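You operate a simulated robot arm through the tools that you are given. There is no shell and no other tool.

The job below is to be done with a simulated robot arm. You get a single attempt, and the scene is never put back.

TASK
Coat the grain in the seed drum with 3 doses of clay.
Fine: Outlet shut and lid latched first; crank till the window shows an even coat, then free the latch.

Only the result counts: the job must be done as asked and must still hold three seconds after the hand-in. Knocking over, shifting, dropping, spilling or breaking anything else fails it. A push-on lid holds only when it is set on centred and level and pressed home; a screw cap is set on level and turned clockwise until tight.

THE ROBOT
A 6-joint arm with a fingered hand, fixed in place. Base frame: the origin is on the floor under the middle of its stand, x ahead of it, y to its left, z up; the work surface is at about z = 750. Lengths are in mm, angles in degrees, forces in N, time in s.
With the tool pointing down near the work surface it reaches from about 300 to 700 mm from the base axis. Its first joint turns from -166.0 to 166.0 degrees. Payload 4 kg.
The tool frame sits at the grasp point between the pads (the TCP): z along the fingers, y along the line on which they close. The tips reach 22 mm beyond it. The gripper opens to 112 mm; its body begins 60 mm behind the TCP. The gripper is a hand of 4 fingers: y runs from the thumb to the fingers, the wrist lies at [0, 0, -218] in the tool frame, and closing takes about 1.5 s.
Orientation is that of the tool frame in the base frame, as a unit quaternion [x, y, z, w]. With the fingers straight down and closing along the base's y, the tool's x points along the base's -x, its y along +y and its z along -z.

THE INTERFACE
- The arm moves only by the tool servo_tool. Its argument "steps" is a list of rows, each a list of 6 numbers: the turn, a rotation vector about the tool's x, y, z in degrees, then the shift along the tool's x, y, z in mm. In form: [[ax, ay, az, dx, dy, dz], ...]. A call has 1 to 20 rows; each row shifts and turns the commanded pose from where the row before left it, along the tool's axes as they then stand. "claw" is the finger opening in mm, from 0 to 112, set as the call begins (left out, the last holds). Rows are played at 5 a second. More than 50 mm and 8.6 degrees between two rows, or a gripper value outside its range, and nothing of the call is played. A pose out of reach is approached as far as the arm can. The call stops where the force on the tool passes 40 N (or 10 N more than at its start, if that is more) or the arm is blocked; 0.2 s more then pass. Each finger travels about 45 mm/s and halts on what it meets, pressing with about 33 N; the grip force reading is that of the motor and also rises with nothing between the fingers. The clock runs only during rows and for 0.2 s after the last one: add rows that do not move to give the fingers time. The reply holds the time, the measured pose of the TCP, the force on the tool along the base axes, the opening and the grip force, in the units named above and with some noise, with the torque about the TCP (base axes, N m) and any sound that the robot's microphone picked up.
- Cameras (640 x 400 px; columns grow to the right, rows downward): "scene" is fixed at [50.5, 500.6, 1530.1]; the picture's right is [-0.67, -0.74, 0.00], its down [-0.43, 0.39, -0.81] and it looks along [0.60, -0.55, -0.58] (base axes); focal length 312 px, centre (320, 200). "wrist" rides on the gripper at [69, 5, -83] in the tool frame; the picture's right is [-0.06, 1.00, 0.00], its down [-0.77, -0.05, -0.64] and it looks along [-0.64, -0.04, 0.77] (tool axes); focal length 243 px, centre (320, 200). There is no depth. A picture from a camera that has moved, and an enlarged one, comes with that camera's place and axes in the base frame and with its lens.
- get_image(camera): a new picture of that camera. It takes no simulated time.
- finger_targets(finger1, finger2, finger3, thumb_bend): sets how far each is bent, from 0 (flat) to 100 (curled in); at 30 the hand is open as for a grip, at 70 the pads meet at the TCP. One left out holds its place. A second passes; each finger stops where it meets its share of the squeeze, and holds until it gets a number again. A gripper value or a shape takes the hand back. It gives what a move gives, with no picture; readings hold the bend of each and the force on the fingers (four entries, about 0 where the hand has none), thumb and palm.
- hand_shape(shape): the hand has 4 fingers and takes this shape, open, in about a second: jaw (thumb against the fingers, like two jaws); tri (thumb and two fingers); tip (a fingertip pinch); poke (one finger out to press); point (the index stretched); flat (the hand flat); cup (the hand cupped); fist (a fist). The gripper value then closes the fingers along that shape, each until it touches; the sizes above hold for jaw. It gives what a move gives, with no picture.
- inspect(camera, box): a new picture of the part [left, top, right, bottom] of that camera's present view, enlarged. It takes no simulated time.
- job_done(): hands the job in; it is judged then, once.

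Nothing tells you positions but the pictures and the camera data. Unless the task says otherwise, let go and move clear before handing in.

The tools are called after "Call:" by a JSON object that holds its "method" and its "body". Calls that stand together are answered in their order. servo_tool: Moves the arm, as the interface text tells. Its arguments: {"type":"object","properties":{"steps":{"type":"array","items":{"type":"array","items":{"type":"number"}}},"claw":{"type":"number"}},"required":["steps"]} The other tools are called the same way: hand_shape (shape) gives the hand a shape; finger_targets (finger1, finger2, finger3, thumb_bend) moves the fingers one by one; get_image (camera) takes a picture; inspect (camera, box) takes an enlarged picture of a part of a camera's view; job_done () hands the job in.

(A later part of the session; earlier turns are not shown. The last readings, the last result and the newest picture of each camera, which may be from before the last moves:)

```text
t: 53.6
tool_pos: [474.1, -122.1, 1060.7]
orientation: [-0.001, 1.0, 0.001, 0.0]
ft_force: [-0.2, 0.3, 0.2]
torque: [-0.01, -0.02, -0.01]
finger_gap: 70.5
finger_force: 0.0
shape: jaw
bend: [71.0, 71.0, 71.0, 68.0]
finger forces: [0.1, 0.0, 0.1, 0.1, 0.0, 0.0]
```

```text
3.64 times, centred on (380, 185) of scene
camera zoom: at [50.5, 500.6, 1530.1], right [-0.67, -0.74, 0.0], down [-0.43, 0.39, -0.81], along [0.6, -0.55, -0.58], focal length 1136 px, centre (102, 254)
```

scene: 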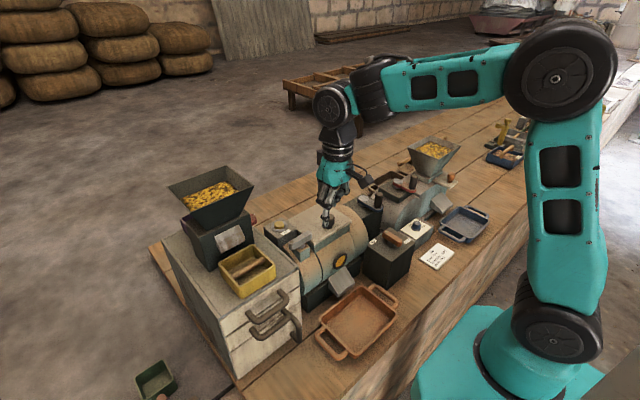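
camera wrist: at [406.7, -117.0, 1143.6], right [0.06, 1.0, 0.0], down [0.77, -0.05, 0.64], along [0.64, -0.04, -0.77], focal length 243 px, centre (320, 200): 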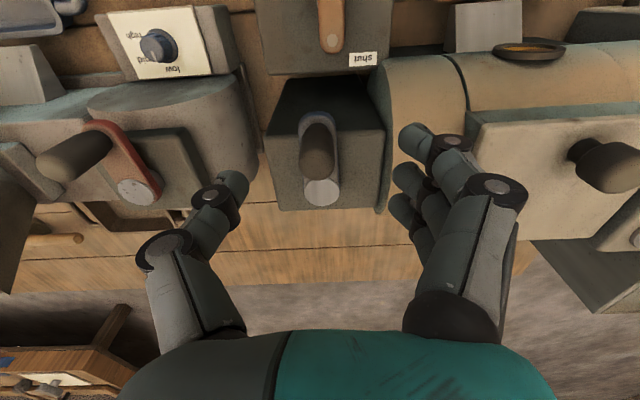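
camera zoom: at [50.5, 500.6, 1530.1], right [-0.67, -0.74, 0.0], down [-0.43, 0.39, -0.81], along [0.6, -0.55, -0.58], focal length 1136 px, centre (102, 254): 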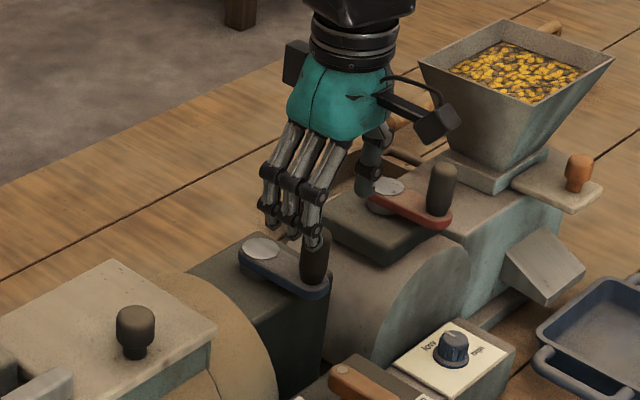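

The handle is centred between thumb and fingers (handle near (480, -123)). I'll shift slightly, lower, and close the grip.

Call:
{"method": "servo_tool", "body": {"steps": [[0, 0, 0, -4.5, -1, 10], [0, 0, 0, 0, 0, 12], [0, 0, 0, 0, 0, 12], [0, 0, 0, 0, 0, 8], [0, 0, 0, 0, 0, 0]]}}

Call:
{"method": "get_image", "body": {"camera": "wrist"}}

Call:
{"method": "inspect", "body": {"camera": "scene", "box": [330, 150, 410, 240]}}

```text
t: 54.8
tool_pos: [480.1, -123.2, 1017.8]
orientation: [0.0, 1.0, 0.0, 0.0]
ft_force: [0.8, -0.6, -0.9]
torque: [-0.02, 0.01, -0.01]
finger_gap: 70.6
finger_force: 0.1
shape: jaw
bend: [71.0, 71.0, 71.0, 68.0]
finger forces: [0.0, 0.1, 0.0, 0.0, 0.0, 0.1]
```

```text
taken
camera wrist: at [412.5, -117.8, 1100.7], right [0.06, 1.0, 0.0], down [0.77, -0.05, 0.64], along [0.64, -0.04, -0.77], focal length 243 px, centre (320, 200)
```

wrist: 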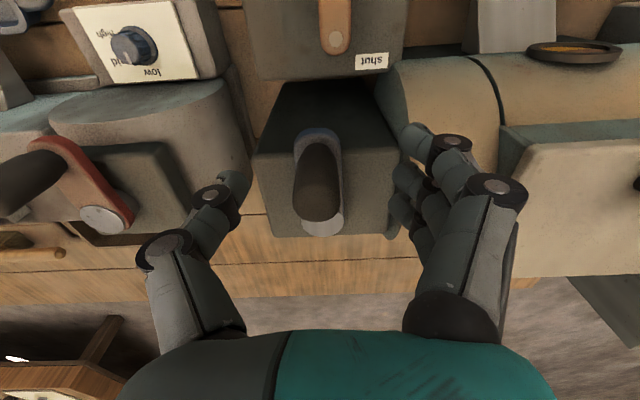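

```text
4.44 times, centred on (370, 195) of scene
camera zoom: at [50.5, 500.6, 1530.1], right [-0.67, -0.74, 0.0], down [-0.43, 0.39, -0.81], along [0.6, -0.55, -0.58], focal length 1389 px, centre (98, 222)
```

zoom: 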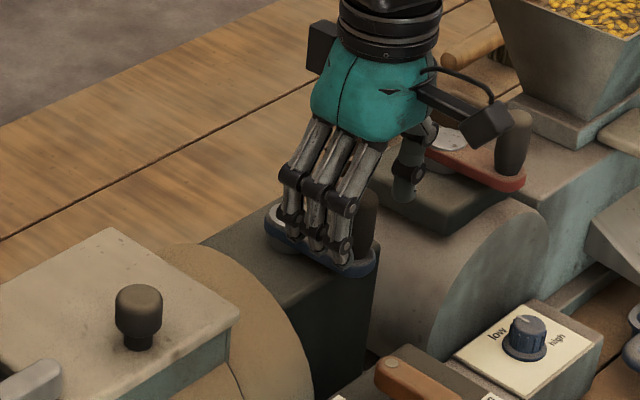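

The handle sits between thumb and fingers. I'll close the grip on it.

Call:
{"method": "servo_tool", "body": {"steps": [[0, 0, 0, 0, 0, 0], [0, 0, 0, 0, 0, 0], [0, 0, 0, 0, 0, 0], [0, 0, 0, 0, 0, 0], [0, 0, 0, 0, 0, 0], [0, 0, 0, 0, 0, 0]], "claw": 16}}

Call:
{"method": "get_image", "body": {"camera": "wrist"}}

Call:
{"method": "inspect", "body": {"camera": "scene", "box": [330, 150, 410, 240]}}

```text
t: 56.2
tool_pos: [480.5, -124.0, 1018.7]
orientation: [0.001, 1.0, -0.001, -0.001]
ft_force: [0.3, -2.6, -3.9]
torque: [0.06, 0.11, -0.12]
finger_gap: 3.5
finger_force: 32.9
shape: jaw
bend: [68.0, 71.0, 70.0, 70.0]
finger forces: [0.1, 15.8, 10.3, 0.0, 27.2, 0.0]
```

```text
taken
camera wrist: at [412.6, -118.1, 1100.7], right [0.07, 1.0, 0.0], down [0.77, -0.05, 0.64], along [0.64, -0.04, -0.77], focal length 243 px, centre (320, 200)
```

wrist: 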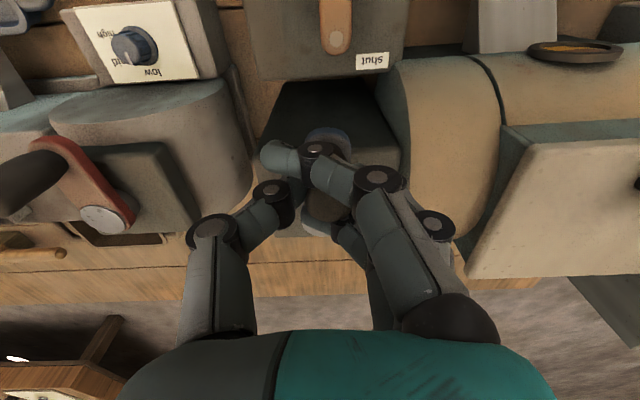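

```text
4.44 times, centred on (370, 195) of scene
camera zoom: at [50.5, 500.6, 1530.1], right [-0.67, -0.74, 0.0], down [-0.43, 0.39, -0.81], along [0.6, -0.55, -0.58], focal length 1389 px, centre (98, 222)
```

zoom: 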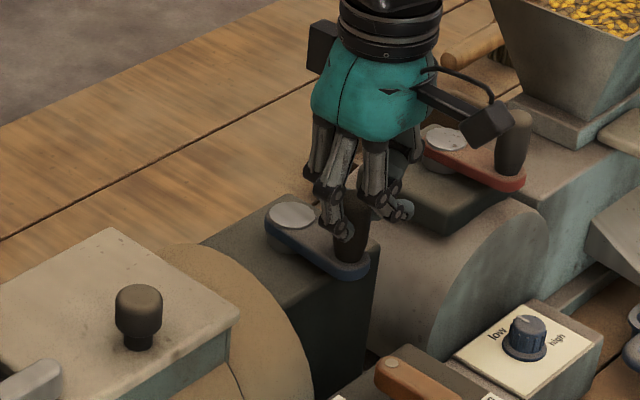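

The grip holds the handle (thumb 27 N, two fingers, with finger1 wrapped on the robot side). I'll start cranking with a small arc to test the force.

Call:
{"method": "servo_tool", "body": {"steps": [[0, 0, 0, -0.81, 9.2, 0], [0, 0, 0, -2.39, 8.93, 0], [0, 0, 0, -3.9, 8.37, 0]]}}

Call:
{"method": "get_image", "body": {"camera": "wrist"}}

Call:
{"method": "inspect", "body": {"camera": "scene", "box": [300, 150, 410, 270]}}

```text
t: 57.0
tool_pos: [488.2, -98.3, 1017.6]
orientation: [0.002, 1.0, -0.001, -0.001]
ft_force: [12.7, -19.5, -21.6]
torque: [-0.23, 0.62, -0.62]
finger_gap: 3.0
finger_force: 33.0
shape: jaw
bend: [68.0, 71.0, 70.0, 70.0]
finger forces: [0.1, 10.3, 43.4, 0.0, 36.5, 0.0]
```

```text
taken
camera wrist: at [420.4, -92.2, 1101.4], right [0.07, 1.0, 0.0], down [0.77, -0.05, 0.64], along [0.64, -0.05, -0.77], focal length 243 px, centre (320, 200)
```

wrist: 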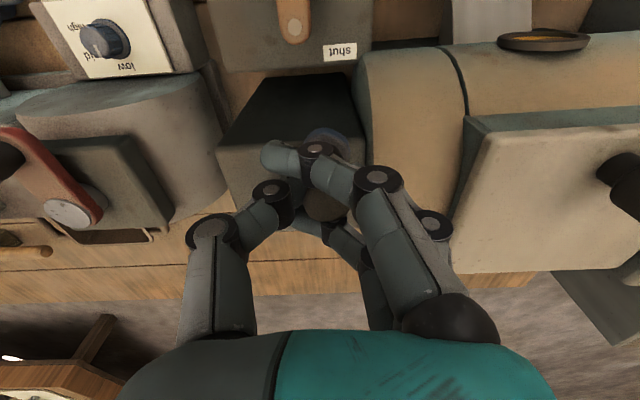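

```text
3.33 times, centred on (355, 210) of scene
camera zoom: at [50.5, 500.6, 1530.1], right [-0.67, -0.74, 0.0], down [-0.43, 0.39, -0.81], along [0.6, -0.55, -0.58], focal length 1042 px, centre (203, 167)
```

zoom: 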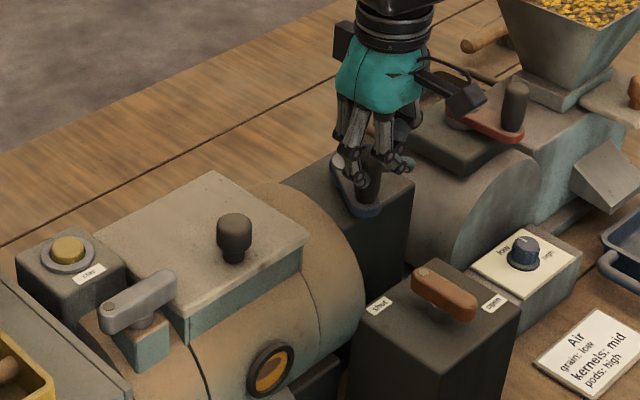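

The crank turned about 30° but the firm grip builds side forces (32 N), since the stiff path must match the circle exactly. A single-finger push around the circle is more forgiving, so I'll let go, rise, and form the poker again.

Call:
{"method": "servo_tool", "body": {"steps": [[0, 0, 0, 0, 0, 0], [0, 0, 0, 0, 0, 0], [0, 0, 0, 0, 0, 0], [0, 0, 0, 0, 0, 0], [0, 0, 0, 0, 0, -15], [0, 0, 0, 0, 0, -20], [0, 0, 0, 0, 0, -25], [0, 0, 0, 0, 0, -25], [0, 0, 0, 0, 0, 0]], "claw": 80}}

Call:
{"method": "get_image", "body": {"camera": "wrist"}}

Call:
{"method": "inspect", "body": {"camera": "scene", "box": [300, 150, 410, 270]}}

Call:
{"method": "inspect", "body": {"camera": "scene", "box": [310, 240, 350, 270]}}

```text
t: 59.0
tool_pos: [489.5, -97.7, 1103.4]
orientation: [0.0, 1.0, -0.001, 0.0]
ft_force: [0.0, -0.3, -0.3]
torque: [0.01, -0.02, -0.02]
finger_gap: 79.8
finger_force: 0.1
shape: jaw
bend: [66.0, 66.0, 66.0, 63.0]
finger forces: [0.1, 0.0, 0.0, 0.0, 0.1, 0.0]
```

```text
taken
camera wrist: at [420.8, -91.8, 1186.8], right [0.06, 1.0, 0.0], down [0.77, -0.05, 0.64], along [0.64, -0.04, -0.77], focal length 243 px, centre (320, 200)
```

wrist: 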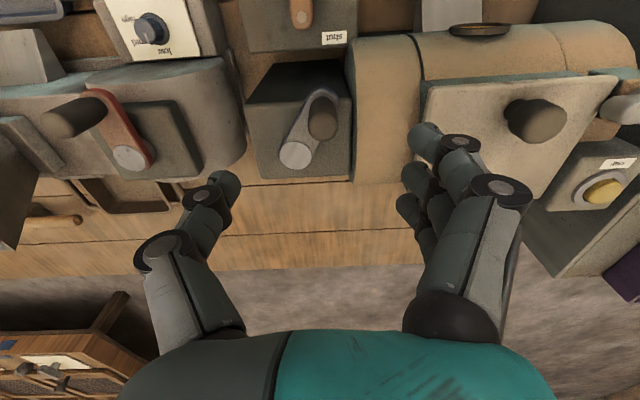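

```text
3.33 times, centred on (355, 210) of scene
camera zoom: at [50.5, 500.6, 1530.1], right [-0.67, -0.74, 0.0], down [-0.43, 0.39, -0.81], along [0.6, -0.55, -0.58], focal length 1042 px, centre (203, 167)
```

zoom: 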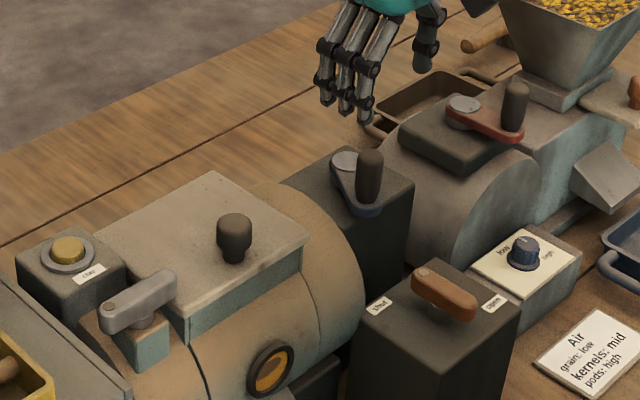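

```text
13.33 times, centred on (330, 255) of scene
camera zoom: at [50.5, 500.6, 1530.1], right [-0.67, -0.74, 0.0], down [-0.43, 0.39, -0.81], along [0.6, -0.55, -0.58], focal length 4166 px, centre (187, -533)
```

zoom: 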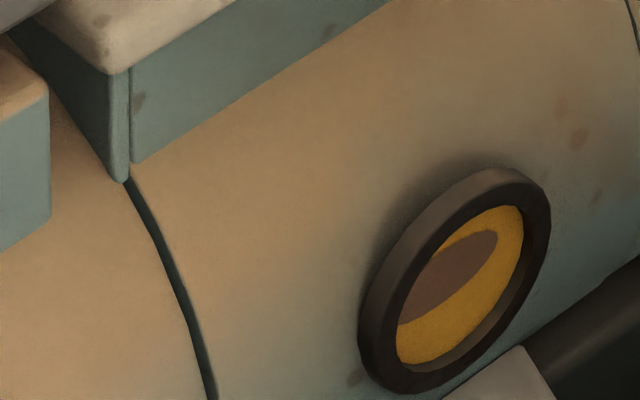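

The crank handle is now at about 149° on a circle of radius 53 round (534, -122), matching my estimate. I'll form the finger1 poker, lean the hand slightly so the tip stands proud, and go behind the handle.

Call:
{"method": "hand_shape", "body": {"shape": "jaw"}}

Call:
{"method": "finger_targets", "body": {"finger1": 40, "finger2": 100, "finger3": 100, "thumb_bend": 100}}

Call:
{"method": "servo_tool", "body": {"steps": [[5, 0, 0, 0, 0, 0], [5, 0, 0, 0, 0, 0], [0, 0, 0, -5.1, -34, 6], [0, 0, 0, -5.1, -34, 6], [0, 0, 0, 0, 3.5, 20.2], [0, 0, 0, 0, 3.5, 20.2], [0, 0, 0, 0, 0, 0]]}}

Call:
{"method": "get_image", "body": {"camera": "wrist"}}

Call:
{"method": "inspect", "body": {"camera": "scene", "box": [330, 140, 420, 240]}}

```text
t: 59.9
tool_pos: [489.0, -97.0, 1104.1]
orientation: [0.0, 1.0, 0.0, 0.0]
ft_force: [-0.6, 0.3, -1.1]
torque: [0.0, 0.02, -0.01]
finger_gap: 111.8
finger_force: 0.0
shape: jaw
bend: [30.0, 30.0, 30.0, 30.0]
finger forces: [0.0, 0.0, 0.0, 0.1, 0.1, 0.0]
```

```text
t: 60.9
tool_pos: [489.1, -98.5, 1103.2]
orientation: [0.0, 1.0, 0.0, 0.0]
ft_force: [-1.0, 0.1, 0.3]
torque: [-0.03, -0.02, -0.01]
finger_gap: 36.0
finger_force: 0.1
shape: fingers
bend: [40.0, 93.0, 100.0, 100.0]
finger forces: [0.1, 0.1, 0.1, 0.0, 0.0, 0.1]
```

```text
t: 62.5
tool_pos: [498.1, -166.4, 1063.4]
orientation: [0.0, 0.996, -0.087, 0.0]
ft_force: [0.2, -0.3, 0.0]
torque: [-0.02, 0.0, 0.02]
finger_gap: 35.9
finger_force: 0.2
shape: fingers
bend: [40.0, 93.0, 100.0, 100.0]
finger forces: [0.0, 0.0, 0.0, 0.1, 0.0, 0.0]
```

```text
taken
camera wrist: at [429.1, -146.3, 1143.8], right [0.06, 0.98, -0.17], down [0.77, 0.06, 0.64], along [0.64, -0.17, -0.75], focal length 243 px, centre (320, 200)
```

wrist: 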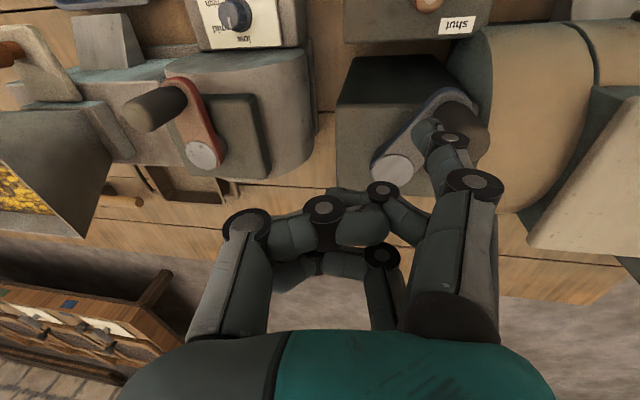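

```text
4.00 times, centred on (375, 190) of scene
camera zoom: at [50.5, 500.6, 1530.1], right [-0.67, -0.74, 0.0], down [-0.43, 0.39, -0.81], along [0.6, -0.55, -0.58], focal length 1250 px, centre (100, 240)
```

zoom: 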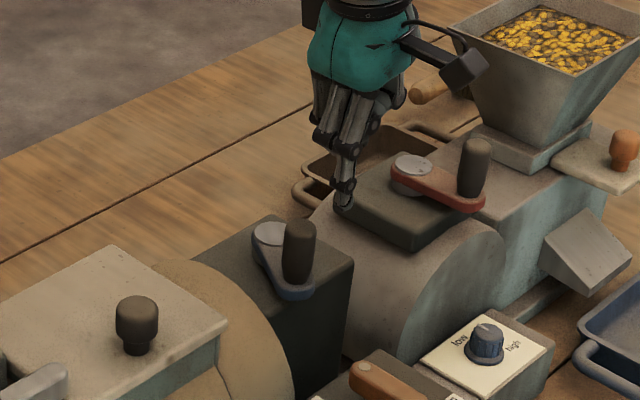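

The tip is right behind the handle, still above it. I'll lower it to handle height.

Call:
{"method": "servo_tool", "body": {"steps": [[0, 0, 0, -1, 2, 11], [0, 0, 0, 0, 1.8, 10], [0, 0, 0, 0, 1.6, 9.2], [0, 0, 0, 0, 0, 0]]}}

Call:
{"method": "inspect", "body": {"camera": "scene", "box": [340, 160, 410, 230]}}

Call:
{"method": "get_image", "body": {"camera": "wrist"}}

```text
t: 63.5
tool_pos: [499.3, -167.1, 1030.4]
orientation: [0.002, 0.996, -0.087, 0.0]
ft_force: [-0.1, 0.6, -1.1]
torque: [0.02, 0.0, -0.01]
finger_gap: 35.9
finger_force: 0.1
shape: fingers
bend: [40.0, 93.0, 100.0, 100.0]
finger forces: [0.0, 0.0, 0.0, 0.0, 0.0, 0.0]
```

```text
5.71 times, centred on (375, 195) of scene
camera zoom: at [50.5, 500.6, 1530.1], right [-0.67, -0.74, 0.0], down [-0.43, 0.39, -0.81], along [0.6, -0.55, -0.58], focal length 1786 px, centre (6, 229)
```

zoom: 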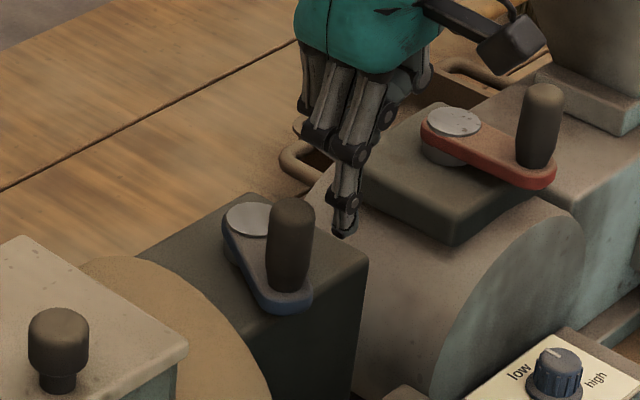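

```text
taken
camera wrist: at [430.9, -147.1, 1112.2], right [0.06, 0.98, -0.17], down [0.77, 0.06, 0.64], along [0.64, -0.17, -0.75], focal length 243 px, centre (320, 200)
```

wrist: 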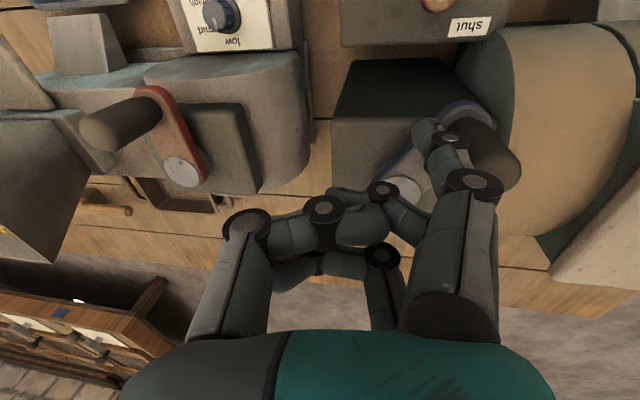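

The tip stands beside the handle at the right height. I'll push the first 40° of arc and check the force.

Call:
{"method": "servo_tool", "body": {"steps": [[0, 0, 0, -0.81, 9.06, -1.6], [0, 0, 0, -2.39, 8.8, -1.55], [0, 0, 0, -3.9, 8.24, -1.46], [0, 0, 0, -5.3, 7.46, -1.32]]}}

Call:
{"method": "inspect", "body": {"camera": "scene", "box": [310, 150, 410, 270]}}

Call:
{"method": "get_image", "body": {"camera": "wrist"}}

```text
t: 64.5
tool_pos: [512.5, -132.1, 1031.9]
orientation: [0.001, 0.996, -0.088, 0.0]
ft_force: [0.6, -0.2, -0.2]
torque: [-0.01, 0.0, 0.0]
finger_gap: 35.3
finger_force: 0.2
shape: fingers
bend: [40.0, 93.0, 100.0, 100.0]
finger forces: [0.3, 0.0, 0.0, 0.1, 0.1, 0.0]
```

```text
3.33 times, centred on (360, 210) of scene
camera zoom: at [50.5, 500.6, 1530.1], right [-0.67, -0.74, 0.0], down [-0.43, 0.39, -0.81], along [0.6, -0.55, -0.58], focal length 1042 px, centre (187, 167)
```

zoom: 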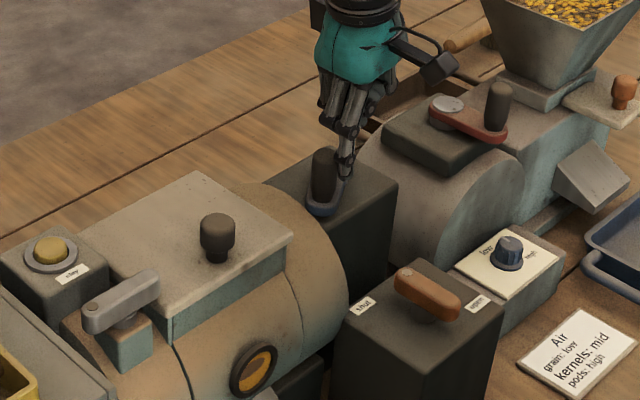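

```text
taken
camera wrist: at [444.0, -110.6, 1113.1], right [0.07, 0.98, -0.17], down [0.77, 0.06, 0.64], along [0.64, -0.17, -0.75], focal length 243 px, centre (320, 200)
```

wrist: 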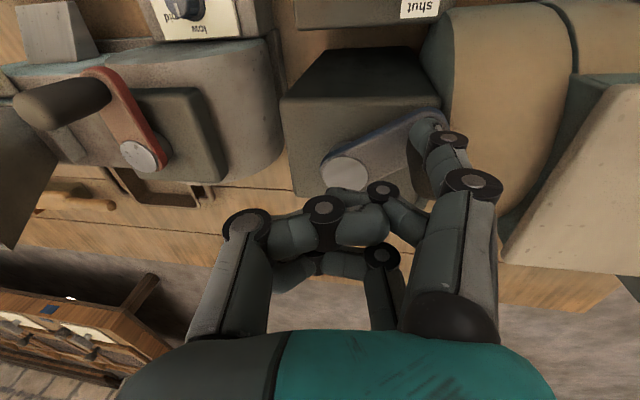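

The handle follows with hardly any force. I'll continue to the next part of the circle, raising the tip a few millimetres for clearance.

Call:
{"method": "servo_tool", "body": {"steps": [[0, 0, 0, -6.53, 5.9, -4.1], [0, 0, 0, -7.57, 5.22, -0.92], [0, 0, 0, -8.37, 3.84, -0.68], [0, 0, 0, -8.93, 2.35, -0.42], [0, 0, 0, -9.2, 0.8, -0.14], [0, 0, 0, -9.2, -0.8, 0.14], [0, 0, 0, -8.93, -2.35, 0.42], [0, 0, 0, -8.37, -3.84, 0.68]]}}

Call:
{"method": "inspect", "body": {"camera": "scene", "box": [310, 150, 410, 270]}}

Call:
{"method": "get_image", "body": {"camera": "wrist"}}

```text
t: 66.3
tool_pos: [579.8, -121.0, 1036.8]
orientation: [0.001, 0.996, -0.087, 0.0]
ft_force: [-1.7, -0.1, -0.2]
torque: [0.02, 0.06, 0.01]
finger_gap: 35.7
finger_force: 0.5
shape: fingers
bend: [40.0, 93.0, 100.0, 100.0]
finger forces: [0.4, 0.0, 0.0, 0.0, 0.1, 0.0]
```

```text
3.33 times, centred on (360, 210) of scene
camera zoom: at [50.5, 500.6, 1530.1], right [-0.67, -0.74, 0.0], down [-0.43, 0.39, -0.81], along [0.6, -0.55, -0.58], focal length 1042 px, centre (187, 167)
```

zoom: 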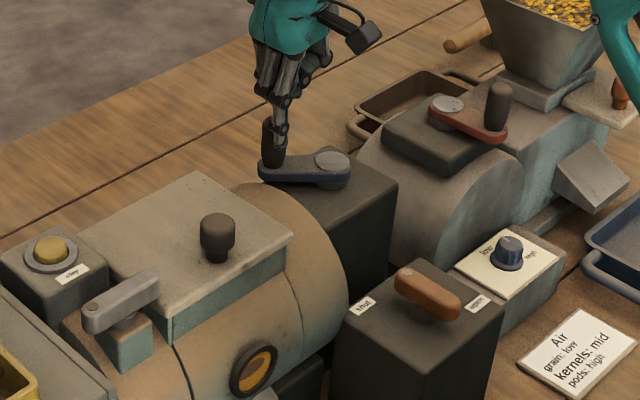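

```text
taken
camera wrist: at [511.1, -100.5, 1116.2], right [0.06, 0.98, -0.17], down [0.77, 0.06, 0.64], along [0.64, -0.17, -0.75], focal length 243 px, centre (320, 200)
```

wrist: 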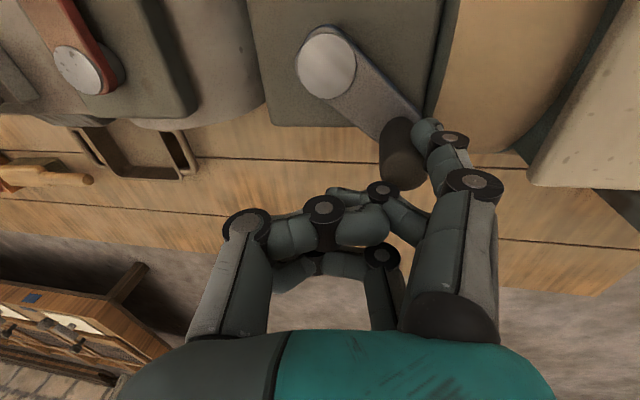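

Half a turn is going smoothly with only about 2 N. I'll continue round the far side and watch clearance.

Call:
{"method": "servo_tool", "body": {"steps": [[0, 0, 0, -7.57, -5.22, 0.92], [0, 0, 0, -6.53, -6.43, 1.14], [0, 0, 0, -5.3, -7.46, 1.32], [0, 0, 0, -3.9, -8.24, 1.46], [0, 0, 0, -2.39, -8.8, 1.55], [0, 0, 0, -0.81, -9.06, 1.6], [0, 0, 0, 0.81, -9.06, 1.6], [0, 0, 0, 2.39, -8.8, 1.55]]}}

Call:
{"method": "inspect", "body": {"camera": "scene", "box": [310, 150, 410, 270]}}

Call:
{"method": "get_image", "body": {"camera": "wrist"}}

```text
t: 68.1
tool_pos: [602.0, -182.9, 1035.2]
orientation: [0.0, 0.996, -0.087, 0.0]
ft_force: [-0.8, 0.8, 0.0]
torque: [0.01, 0.04, -0.01]
finger_gap: 36.3
finger_force: 0.1
shape: fingers
bend: [39.0, 93.0, 100.0, 100.0]
finger forces: [0.6, 0.1, 0.0, 0.0, 0.0, 0.0]
```

```text
3.33 times, centred on (360, 210) of scene
camera zoom: at [50.5, 500.6, 1530.1], right [-0.67, -0.74, 0.0], down [-0.43, 0.39, -0.81], along [0.6, -0.55, -0.58], focal length 1042 px, centre (187, 167)
```

zoom: 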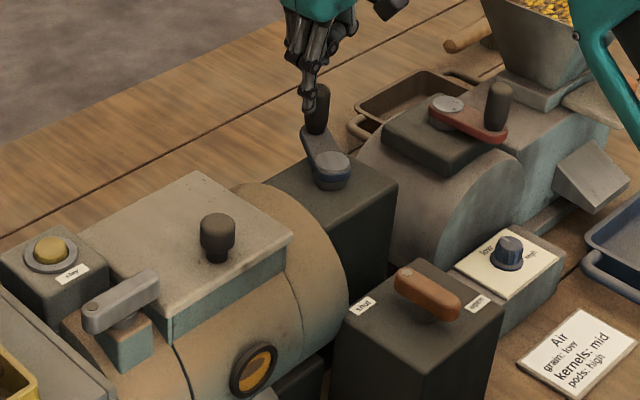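

```text
taken
camera wrist: at [533.6, -163.2, 1116.0], right [0.06, 0.98, -0.17], down [0.77, 0.06, 0.64], along [0.64, -0.17, -0.75], focal length 243 px, centre (320, 200)
```

wrist: 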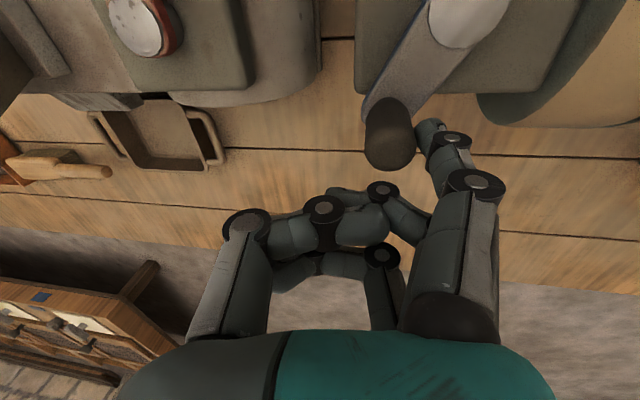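

All clear so far; I'll carry on round the -y side.

Call:
{"method": "servo_tool", "body": {"steps": [[0, 0, 0, 3.9, -8.24, 1.46], [0, 0, 0, 5.3, -7.46, 1.32], [0, 0, 0, 6.53, -6.43, 1.14], [0, 0, 0, 7.57, -5.22, 0.92], [0, 0, 0, 8.37, -3.84, 0.68], [0, 0, 0, 8.93, -2.35, 0.42], [0, 0, 0, 9.2, -0.8, 0.14], [0, 0, 0, 9.2, 0.8, -0.14]]}}

Call:
{"method": "inspect", "body": {"camera": "scene", "box": [310, 150, 410, 270]}}

Call:
{"method": "get_image", "body": {"camera": "wrist"}}

```text
t: 69.9
tool_pos: [541.9, -219.6, 1035.7]
orientation: [0.001, 0.996, -0.088, -0.001]
ft_force: [0.2, 0.5, -0.9]
torque: [0.0, 0.0, 0.03]
finger_gap: 35.5
finger_force: 0.1
shape: fingers
bend: [40.0, 93.0, 100.0, 100.0]
finger forces: [0.0, 0.0, 0.0, 0.0, 0.1, 0.1]
```

```text
3.33 times, centred on (360, 210) of scene
camera zoom: at [50.5, 500.6, 1530.1], right [-0.67, -0.74, 0.0], down [-0.43, 0.39, -0.81], along [0.6, -0.55, -0.58], focal length 1042 px, centre (187, 167)
```

zoom: 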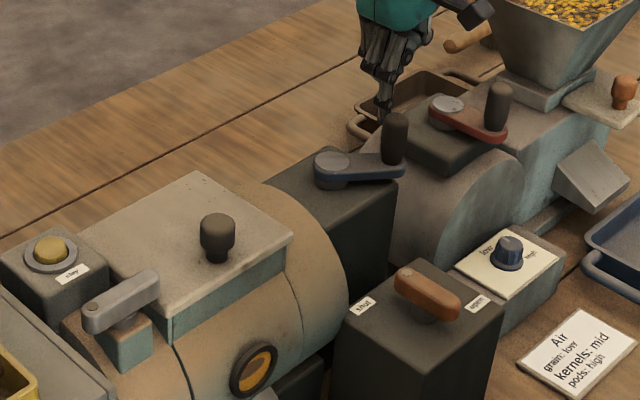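

```text
taken
camera wrist: at [474.0, -199.2, 1117.3], right [0.07, 0.98, -0.17], down [0.77, 0.06, 0.64], along [0.64, -0.18, -0.75], focal length 243 px, centre (320, 200)
```

wrist: 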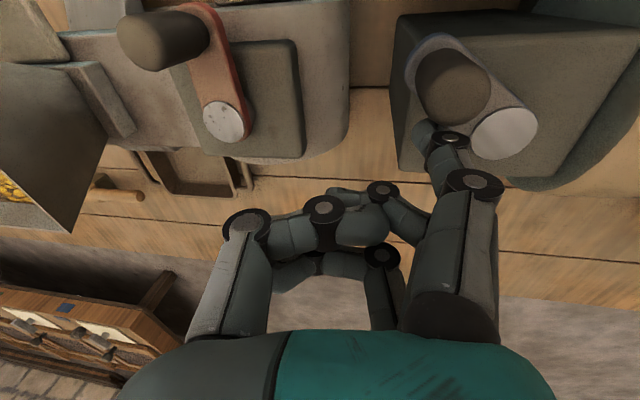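

Nearly one turn done with no strain. I'll continue round past the start.

Call:
{"method": "servo_tool", "body": {"steps": [[0, 0, 0, 8.93, 2.35, -0.42], [0, 0, 0, 8.37, 3.84, -0.68], [0, 0, 0, 7.57, 5.22, -0.92], [0, 0, 0, 6.53, 6.43, -1.14], [0, 0, 0, 5.3, 7.46, -1.32], [0, 0, 0, 3.9, 8.24, -1.46], [0, 0, 0, 2.39, 8.8, -1.55], [0, 0, 0, 0.81, 9.06, -1.6], [0, 0, 0, -0.81, 9.06, -1.6], [0, 0, 0, -2.39, 8.8, -1.55], [0, 0, 0, -3.9, 8.24, -1.46], [0, 0, 0, -5.3, 7.46, -1.32]]}}

Call:
{"method": "inspect", "body": {"camera": "scene", "box": [310, 150, 410, 270]}}

Call:
{"method": "inspect", "body": {"camera": "scene", "box": [320, 240, 350, 270]}}

Call:
{"method": "get_image", "body": {"camera": "wrist"}}

```text
t: 72.5
tool_pos: [510.9, -130.1, 1035.3]
orientation: [0.002, 0.996, -0.088, 0.0]
ft_force: [-0.1, -0.2, 0.3]
torque: [0.01, 0.01, 0.0]
finger_gap: 35.3
finger_force: 0.2
shape: fingers
bend: [40.0, 93.0, 100.0, 100.0]
finger forces: [0.3, 0.1, 0.1, 0.0, 0.0, 0.0]
```

```text
3.33 times, centred on (360, 210) of scene
camera zoom: at [50.5, 500.6, 1530.1], right [-0.67, -0.74, 0.0], down [-0.43, 0.39, -0.81], along [0.6, -0.55, -0.58], focal length 1042 px, centre (187, 167)
```

zoom: 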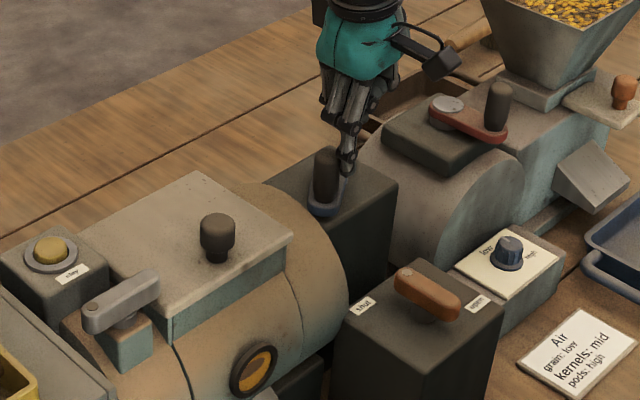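

```text
13.33 times, centred on (335, 255) of scene
camera zoom: at [50.5, 500.6, 1530.1], right [-0.67, -0.74, 0.0], down [-0.43, 0.39, -0.81], along [0.6, -0.55, -0.58], focal length 4166 px, centre (120, -533)
```

zoom: 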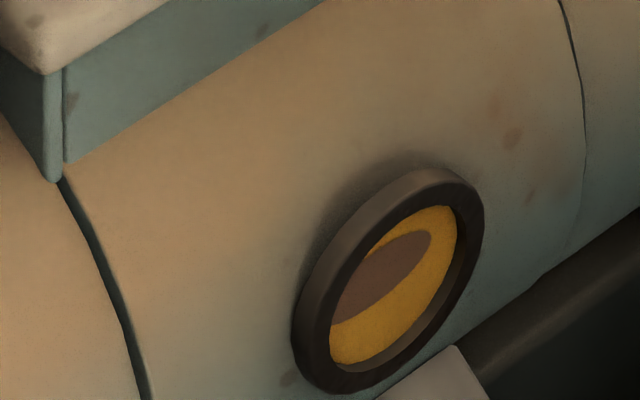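

```text
taken
camera wrist: at [443.3, -111.7, 1116.9], right [0.06, 0.98, -0.17], down [0.77, 0.06, 0.64], along [0.64, -0.17, -0.75], focal length 243 px, centre (320, 200)
```

wrist: 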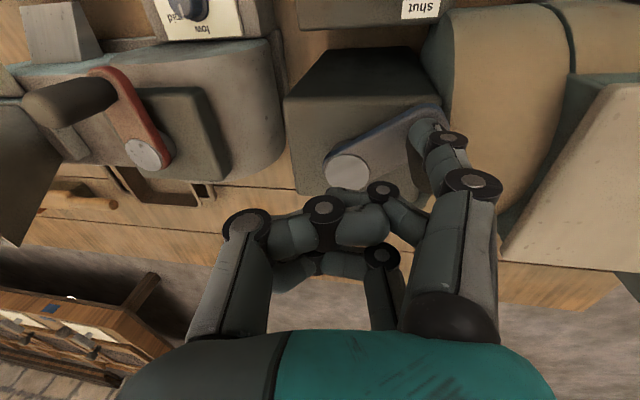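

One full turn is done and the window still shows the patch, so more turns are needed. I'll run a whole turn per call in 18° steps.

Call:
{"method": "servo_tool", "body": {"steps": [[0, 0, 0, -12.51, 10.72, -1.89], [0, 0, 0, -15.26, 6.38, -1.13], [0, 0, 0, -16.52, 1.43, -0.25], [0, 0, 0, -16.15, -3.67, 0.65], [0, 0, 0, -14.21, -8.41, 1.49], [0, 0, 0, -10.88, -12.32, 2.18], [0, 0, 0, -6.48, -15.03, 2.66], [0, 0, 0, -1.45, -16.27, 2.87], [0, 0, 0, 3.73, -15.91, 2.81], [0, 0, 0, 8.54, -14, 2.47], [0, 0, 0, 12.51, -10.72, 1.89], [0, 0, 0, 15.26, -6.38, 1.13], [0, 0, 0, 16.52, -1.43, 0.25], [0, 0, 0, 16.15, 3.67, -0.65], [0, 0, 0, 14.21, 8.41, -1.49], [0, 0, 0, 10.88, 12.32, -2.18], [0, 0, 0, 6.48, 15.03, -2.66], [0, 0, 0, 1.45, 16.27, -2.87], [0, 0, 0, -3.73, 15.91, -2.81], [0, 0, 0, -8.54, 14, -2.47]]}}

Call:
{"method": "inspect", "body": {"camera": "scene", "box": [310, 150, 410, 270]}}

Call:
{"method": "inspect", "body": {"camera": "scene", "box": [320, 240, 350, 270]}}

```text
t: 76.7
tool_pos: [511.4, -132.2, 1035.0]
orientation: [0.0, 0.996, -0.088, 0.0]
ft_force: [-0.1, -0.8, -0.1]
torque: [0.01, -0.01, 0.02]
finger_gap: 35.3
finger_force: 0.4
shape: fingers
bend: [40.0, 93.0, 100.0, 100.0]
finger forces: [0.1, 0.0, 0.0, 0.0, 0.0, 0.1]
```

```text
3.33 times, centred on (360, 210) of scene
camera zoom: at [50.5, 500.6, 1530.1], right [-0.67, -0.74, 0.0], down [-0.43, 0.39, -0.81], along [0.6, -0.55, -0.58], focal length 1042 px, centre (187, 167)
```

zoom: 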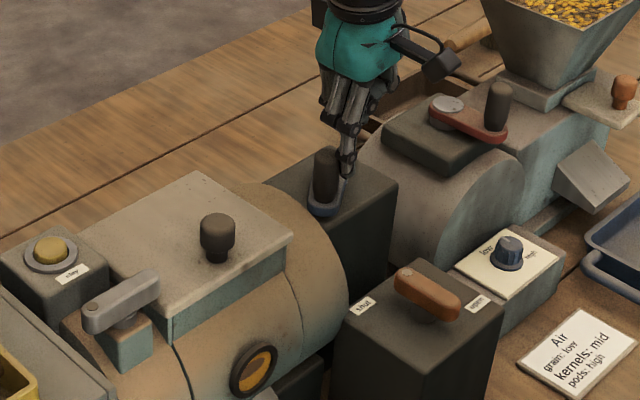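

```text
13.33 times, centred on (335, 255) of scene
camera zoom: at [50.5, 500.6, 1530.1], right [-0.67, -0.74, 0.0], down [-0.43, 0.39, -0.81], along [0.6, -0.55, -0.58], focal length 4166 px, centre (120, -533)
```

zoom: 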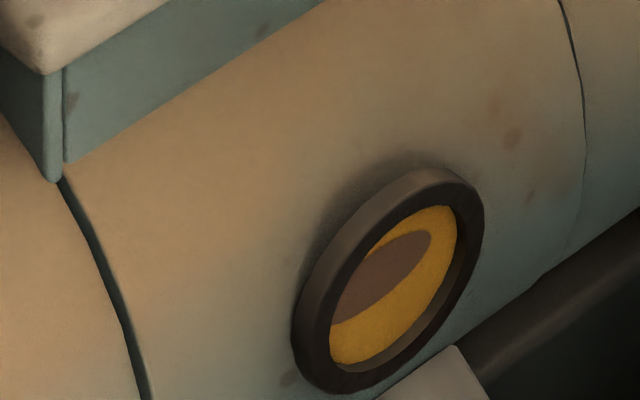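

Two turns done, no change at the window yet. I'll crank further turns, checking after each.

Call:
{"method": "servo_tool", "body": {"steps": [[0, 0, 0, -12.51, 10.72, -1.89], [0, 0, 0, -15.26, 6.38, -1.13], [0, 0, 0, -16.52, 1.43, -0.25], [0, 0, 0, -16.15, -3.67, 0.65], [0, 0, 0, -14.21, -8.41, 1.49], [0, 0, 0, -10.88, -12.32, 2.18], [0, 0, 0, -6.48, -15.03, 2.66], [0, 0, 0, -1.45, -16.27, 2.87], [0, 0, 0, 3.73, -15.91, 2.81], [0, 0, 0, 8.54, -14, 2.47], [0, 0, 0, 12.51, -10.72, 1.89], [0, 0, 0, 15.26, -6.38, 1.13], [0, 0, 0, 16.52, -1.43, 0.25], [0, 0, 0, 16.15, 3.67, -0.65], [0, 0, 0, 14.21, 8.41, -1.49], [0, 0, 0, 10.88, 12.32, -2.18], [0, 0, 0, 6.48, 15.03, -2.66], [0, 0, 0, 1.45, 16.27, -2.87], [0, 0, 0, -3.73, 15.91, -2.81], [0, 0, 0, -8.54, 14, -2.47]]}}

Call:
{"method": "inspect", "body": {"camera": "scene", "box": [310, 150, 410, 270]}}

Call:
{"method": "inspect", "body": {"camera": "scene", "box": [320, 240, 350, 270]}}

```text
t: 80.9
tool_pos: [511.1, -131.5, 1035.9]
orientation: [0.001, 0.996, -0.088, -0.001]
ft_force: [-0.2, -0.2, 0.4]
torque: [0.01, 0.0, 0.02]
finger_gap: 35.3
finger_force: 0.0
shape: fingers
bend: [40.0, 93.0, 100.0, 100.0]
finger forces: [0.2, 0.0, 0.0, 0.0, 0.1, 0.1]
```

```text
3.33 times, centred on (360, 210) of scene
camera zoom: at [50.5, 500.6, 1530.1], right [-0.67, -0.74, 0.0], down [-0.43, 0.39, -0.81], along [0.6, -0.55, -0.58], focal length 1042 px, centre (187, 167)
```

zoom: 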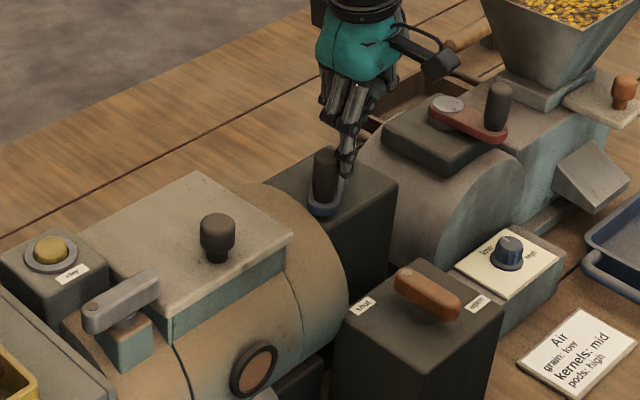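

```text
13.33 times, centred on (335, 255) of scene
camera zoom: at [50.5, 500.6, 1530.1], right [-0.67, -0.74, 0.0], down [-0.43, 0.39, -0.81], along [0.6, -0.55, -0.58], focal length 4166 px, centre (120, -533)
```

zoom: 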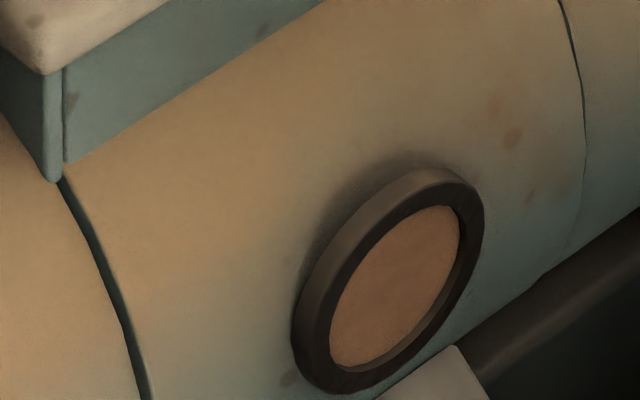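

The window now shows an even brown coat after about three turns, so I'll stop cranking. I'll back off the handle, rise, straighten and turn the hand for the latch.

Call:
{"method": "servo_tool", "body": {"steps": [[0, 0, 0, 3.9, -4.5, 0.8], [0, 0, 0, 0, -5, -28.3], [0, 0, 0, 0, -5, -28.3], [0, 0, 0, 0, -5, -28.3], [0, 0, 0, 0, -5, -28.3], [-5, 0, 0, 0, 0, 0], [-5, 0, 0, 0, 0, 0], [0, 0, 7.5, 0, 0, 0], [0, 0, 7.5, 0, 0, 0], [0, 0, 7.5, 0, 0, 0], [0, 0, 7.5, 0, 0, 0], [0, 0, 7.5, 0, 0, 0], [0, 0, 7.5, 0, 0, 0], [0, 0, 7.5, 0, 0, 0], [0, 0, 7.5, 0, 0, 0], [0, 0, 7.5, 0, 0, 0], [0, 0, 7.5, 0, 0, 0], [0, 0, 7.5, 0, 0, 0], [0, 0, 7.5, 0, 0, 0]]}}

Call:
{"method": "get_image", "body": {"camera": "scene"}}

Call:
{"method": "inspect", "body": {"camera": "scene", "box": [320, 240, 350, 270]}}

```text
t: 84.9
tool_pos: [508.4, -135.9, 1151.0]
orientation: [0.708, 0.706, 0.001, 0.0]
ft_force: [0.6, -0.6, 0.3]
torque: [-0.03, 0.01, 0.0]
finger_gap: 35.4
finger_force: 0.1
shape: fingers
bend: [40.0, 93.0, 100.0, 100.0]
finger forces: [0.0, 0.0, 0.1, 0.0, 0.0, 0.1]
```

```text
taken
```

scene: 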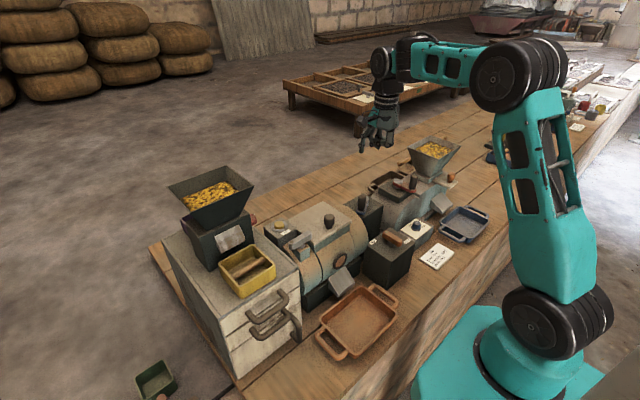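

```text
13.33 times, centred on (335, 255) of scene
camera zoom: at [50.5, 500.6, 1530.1], right [-0.67, -0.74, 0.0], down [-0.43, 0.39, -0.81], along [0.6, -0.55, -0.58], focal length 4166 px, centre (120, -533)
```

zoom: 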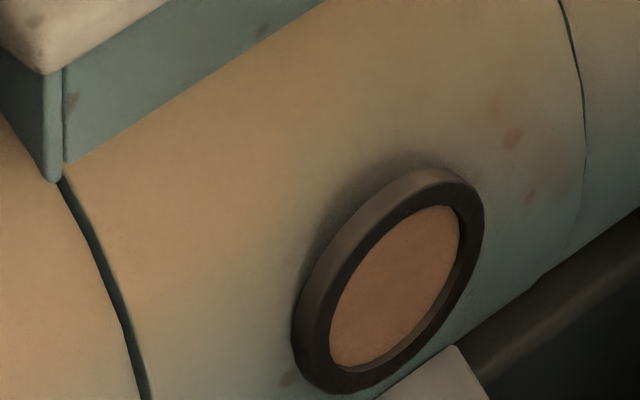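

The coat stays even. Now I fly to the latch, to the robot side of its dot end.

Call:
{"method": "servo_tool", "body": {"steps": [[0, 0, 0, 33.3, -9.8, 0], [0, 0, 0, 33.3, -9.8, 0], [0, 0, 0, 33.3, -9.8, 0], [0, 0, 0, 33.3, -9.8, 0], [0, 0, 0, 33.3, -9.8, 0], [0, 0, 0, 33.3, -9.8, 0], [0, 0, 0, 33.3, -9.8, 0], [0, 0, 0, 33.3, -9.8, 0], [0, 0, 0, 33.3, -9.8, 0], [0, 0, 0, 0, 0, 25], [0, 0, 0, 0, 0, 25], [0, 0, 0, 0, 0, 25], [0, 0, 0, 0, 0, 10], [0, 0, 0, 0, 0, 0]]}}

Call:
{"method": "get_image", "body": {"camera": "wrist"}}

Call:
{"method": "inspect", "body": {"camera": "scene", "box": [250, 180, 350, 270]}}

```text
t: 87.9
tool_pos: [417.5, 165.1, 1066.4]
orientation: [0.707, 0.707, -0.001, 0.0]
ft_force: [0.7, -0.1, -0.4]
torque: [0.0, 0.01, -0.04]
finger_gap: 35.4
finger_force: 0.0
shape: fingers
bend: [40.0, 93.0, 100.0, 100.0]
finger forces: [0.0, 0.1, 0.1, 0.1, 0.0, 0.1]
```

```text
taken
camera wrist: at [423.1, 234.8, 1148.3], right [1.0, -0.06, 0.0], down [-0.05, -0.76, 0.64], along [-0.04, -0.64, -0.77], focal length 243 px, centre (320, 200)
```

wrist: 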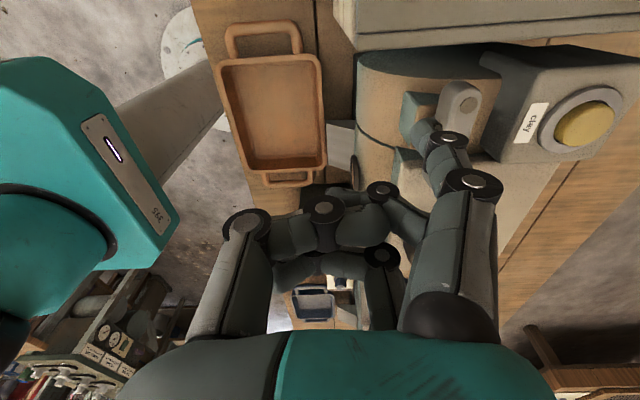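

```text
4.44 times, centred on (300, 225) of scene
camera zoom: at [50.5, 500.6, 1530.1], right [-0.67, -0.74, 0.0], down [-0.43, 0.39, -0.81], along [0.6, -0.55, -0.58], focal length 1389 px, centre (409, 89)
```

zoom: 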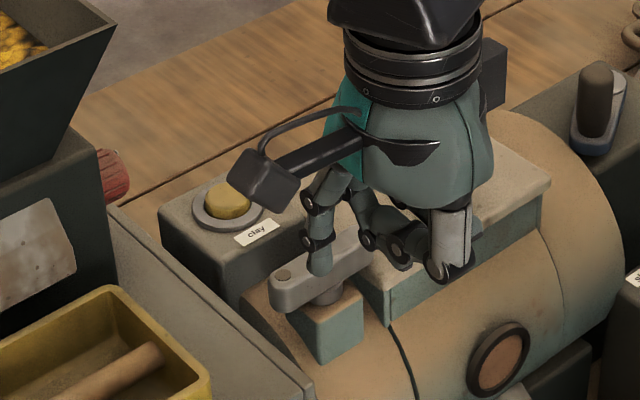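

The dot end of the latch is at about (498, 187), and the tip is on its robot side. I'll lower to bar height.

Call:
{"method": "servo_tool", "body": {"steps": [[0, 0, 0, -2, 0, 12], [0, 0, 0, 0, 0, 12], [0, 0, 0, 0, 0, 11], [0, 0, 0, 0, 0, 0]]}}

Call:
{"method": "get_image", "body": {"camera": "wrist"}}

Call:
{"method": "inspect", "body": {"camera": "scene", "box": [260, 200, 340, 260]}}

```text
t: 88.9
tool_pos: [418.8, 163.3, 1033.3]
orientation: [0.707, 0.707, 0.0, 0.0]
ft_force: [0.2, 0.3, 0.4]
torque: [0.03, -0.01, 0.01]
finger_gap: 35.4
finger_force: 0.1
shape: fingers
bend: [40.0, 93.0, 100.0, 100.0]
finger forces: [0.0, 0.0, 0.0, 0.0, 0.0, 0.0]
```

```text
taken
camera wrist: at [424.1, 233.6, 1114.8], right [1.0, -0.06, 0.0], down [-0.05, -0.76, 0.64], along [-0.04, -0.64, -0.77], focal length 243 px, centre (320, 200)
```

wrist: 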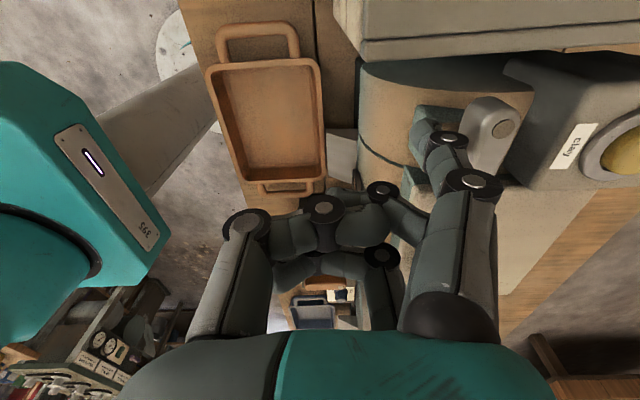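

```text
6.67 times, centred on (300, 230) of scene
camera zoom: at [50.5, 500.6, 1530.1], right [-0.67, -0.74, 0.0], down [-0.43, 0.39, -0.81], along [0.6, -0.55, -0.58], focal length 2083 px, centre (453, 0)
```

zoom: 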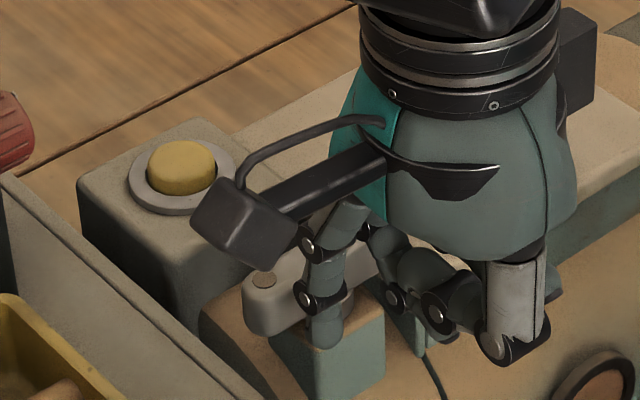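

The tip is beside the dot end. I'll push it away from the robot to swing the latch back off the lid.

Call:
{"method": "servo_tool", "body": {"steps": [[0, 0, 0, -0.2, 5, 0], [0, 0, 0, -0.2, 5, 0], [0, 0, 0, -0.2, 5, 0], [0, 0, 0, 2.4, 4.4, 0], [0, 0, 0, 1.6, 4.7, 0], [0, 0, 0, 0.8, 5, 0]]}}

Call:
{"method": "inspect", "body": {"camera": "scene", "box": [260, 200, 340, 260]}}

Call:
{"method": "get_image", "body": {"camera": "wrist"}}

```text
t: 90.3
tool_pos: [449.5, 167.4, 1030.6]
orientation: [0.707, 0.707, 0.0, 0.0]
ft_force: [-1.3, -0.1, 0.5]
torque: [0.02, 0.03, 0.02]
finger_gap: 34.2
finger_force: 0.5
shape: fingers
bend: [42.0, 93.0, 100.0, 100.0]
finger forces: [1.2, 0.1, 0.0, 0.0, 0.1, 0.1]
```

```text
6.67 times, centred on (300, 230) of scene
camera zoom: at [50.5, 500.6, 1530.1], right [-0.67, -0.74, 0.0], down [-0.43, 0.39, -0.81], along [0.6, -0.55, -0.58], focal length 2083 px, centre (453, 0)
```

zoom: 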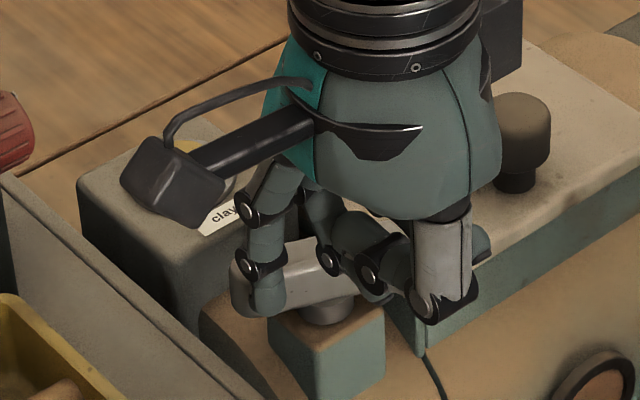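

```text
taken
camera wrist: at [454.5, 236.9, 1113.2], right [1.0, -0.06, 0.0], down [-0.05, -0.76, 0.64], along [-0.04, -0.64, -0.77], focal length 243 px, centre (320, 200)
```

wrist: 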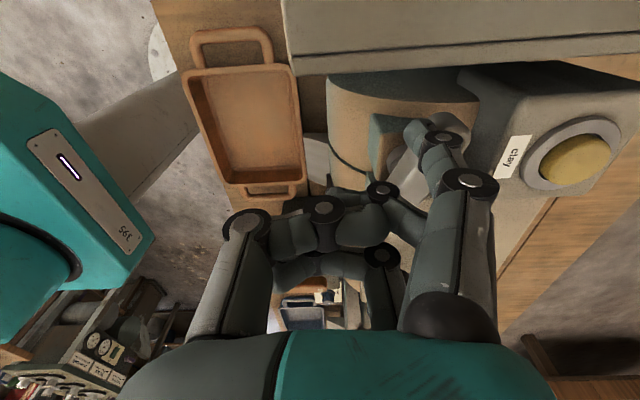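

The latch turns freely again (about 1 N). I'll follow the arc on toward its original position.

Call:
{"method": "servo_tool", "body": {"steps": [[0, 0, 0, -0.1, 5, 0], [0, 0, 0, -0.9, 4.9, 0], [0, 0, 0, -1.8, 4.7, 0], [0, 0, 0, -2.6, 4.3, 0], [0, 0, 0, -3.3, 3.8, 0]]}}

Call:
{"method": "inspect", "body": {"camera": "scene", "box": [260, 200, 340, 260]}}

Call:
{"method": "get_image", "body": {"camera": "wrist"}}

```text
t: 91.5
tool_pos: [473.3, 157.3, 1030.1]
orientation: [0.707, 0.707, -0.001, 0.0]
ft_force: [-1.0, 1.0, 0.5]
torque: [0.05, 0.02, 0.08]
finger_gap: 34.9
finger_force: 0.4
shape: fingers
bend: [41.0, 93.0, 100.0, 100.0]
finger forces: [0.9, 0.0, 0.1, 0.0, 0.1, 0.0]
```

```text
6.67 times, centred on (300, 230) of scene
camera zoom: at [50.5, 500.6, 1530.1], right [-0.67, -0.74, 0.0], down [-0.43, 0.39, -0.81], along [0.6, -0.55, -0.58], focal length 2083 px, centre (453, 0)
```

zoom: 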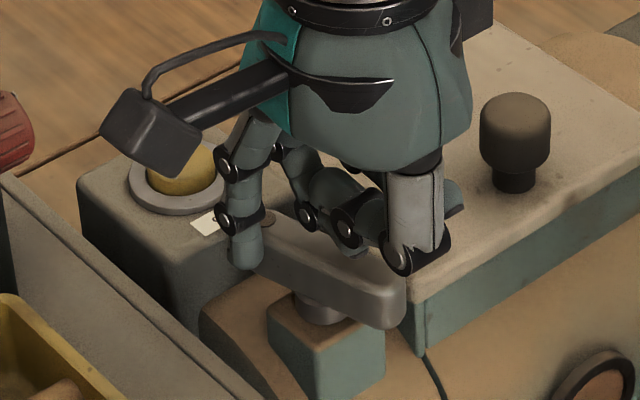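

```text
taken
camera wrist: at [477.9, 228.1, 1113.0], right [1.0, -0.06, 0.0], down [-0.05, -0.76, 0.64], along [-0.04, -0.64, -0.77], focal length 243 px, centre (320, 200)
```

wrist: 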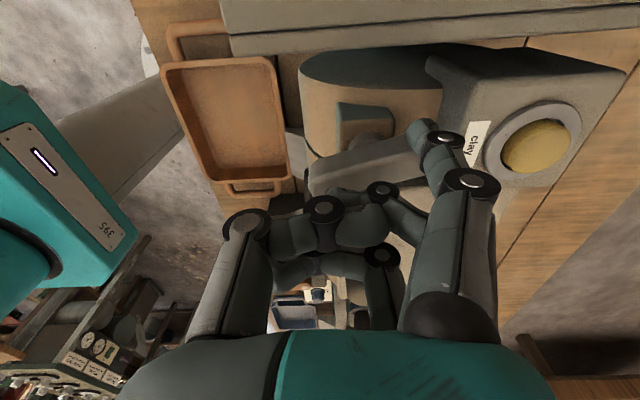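

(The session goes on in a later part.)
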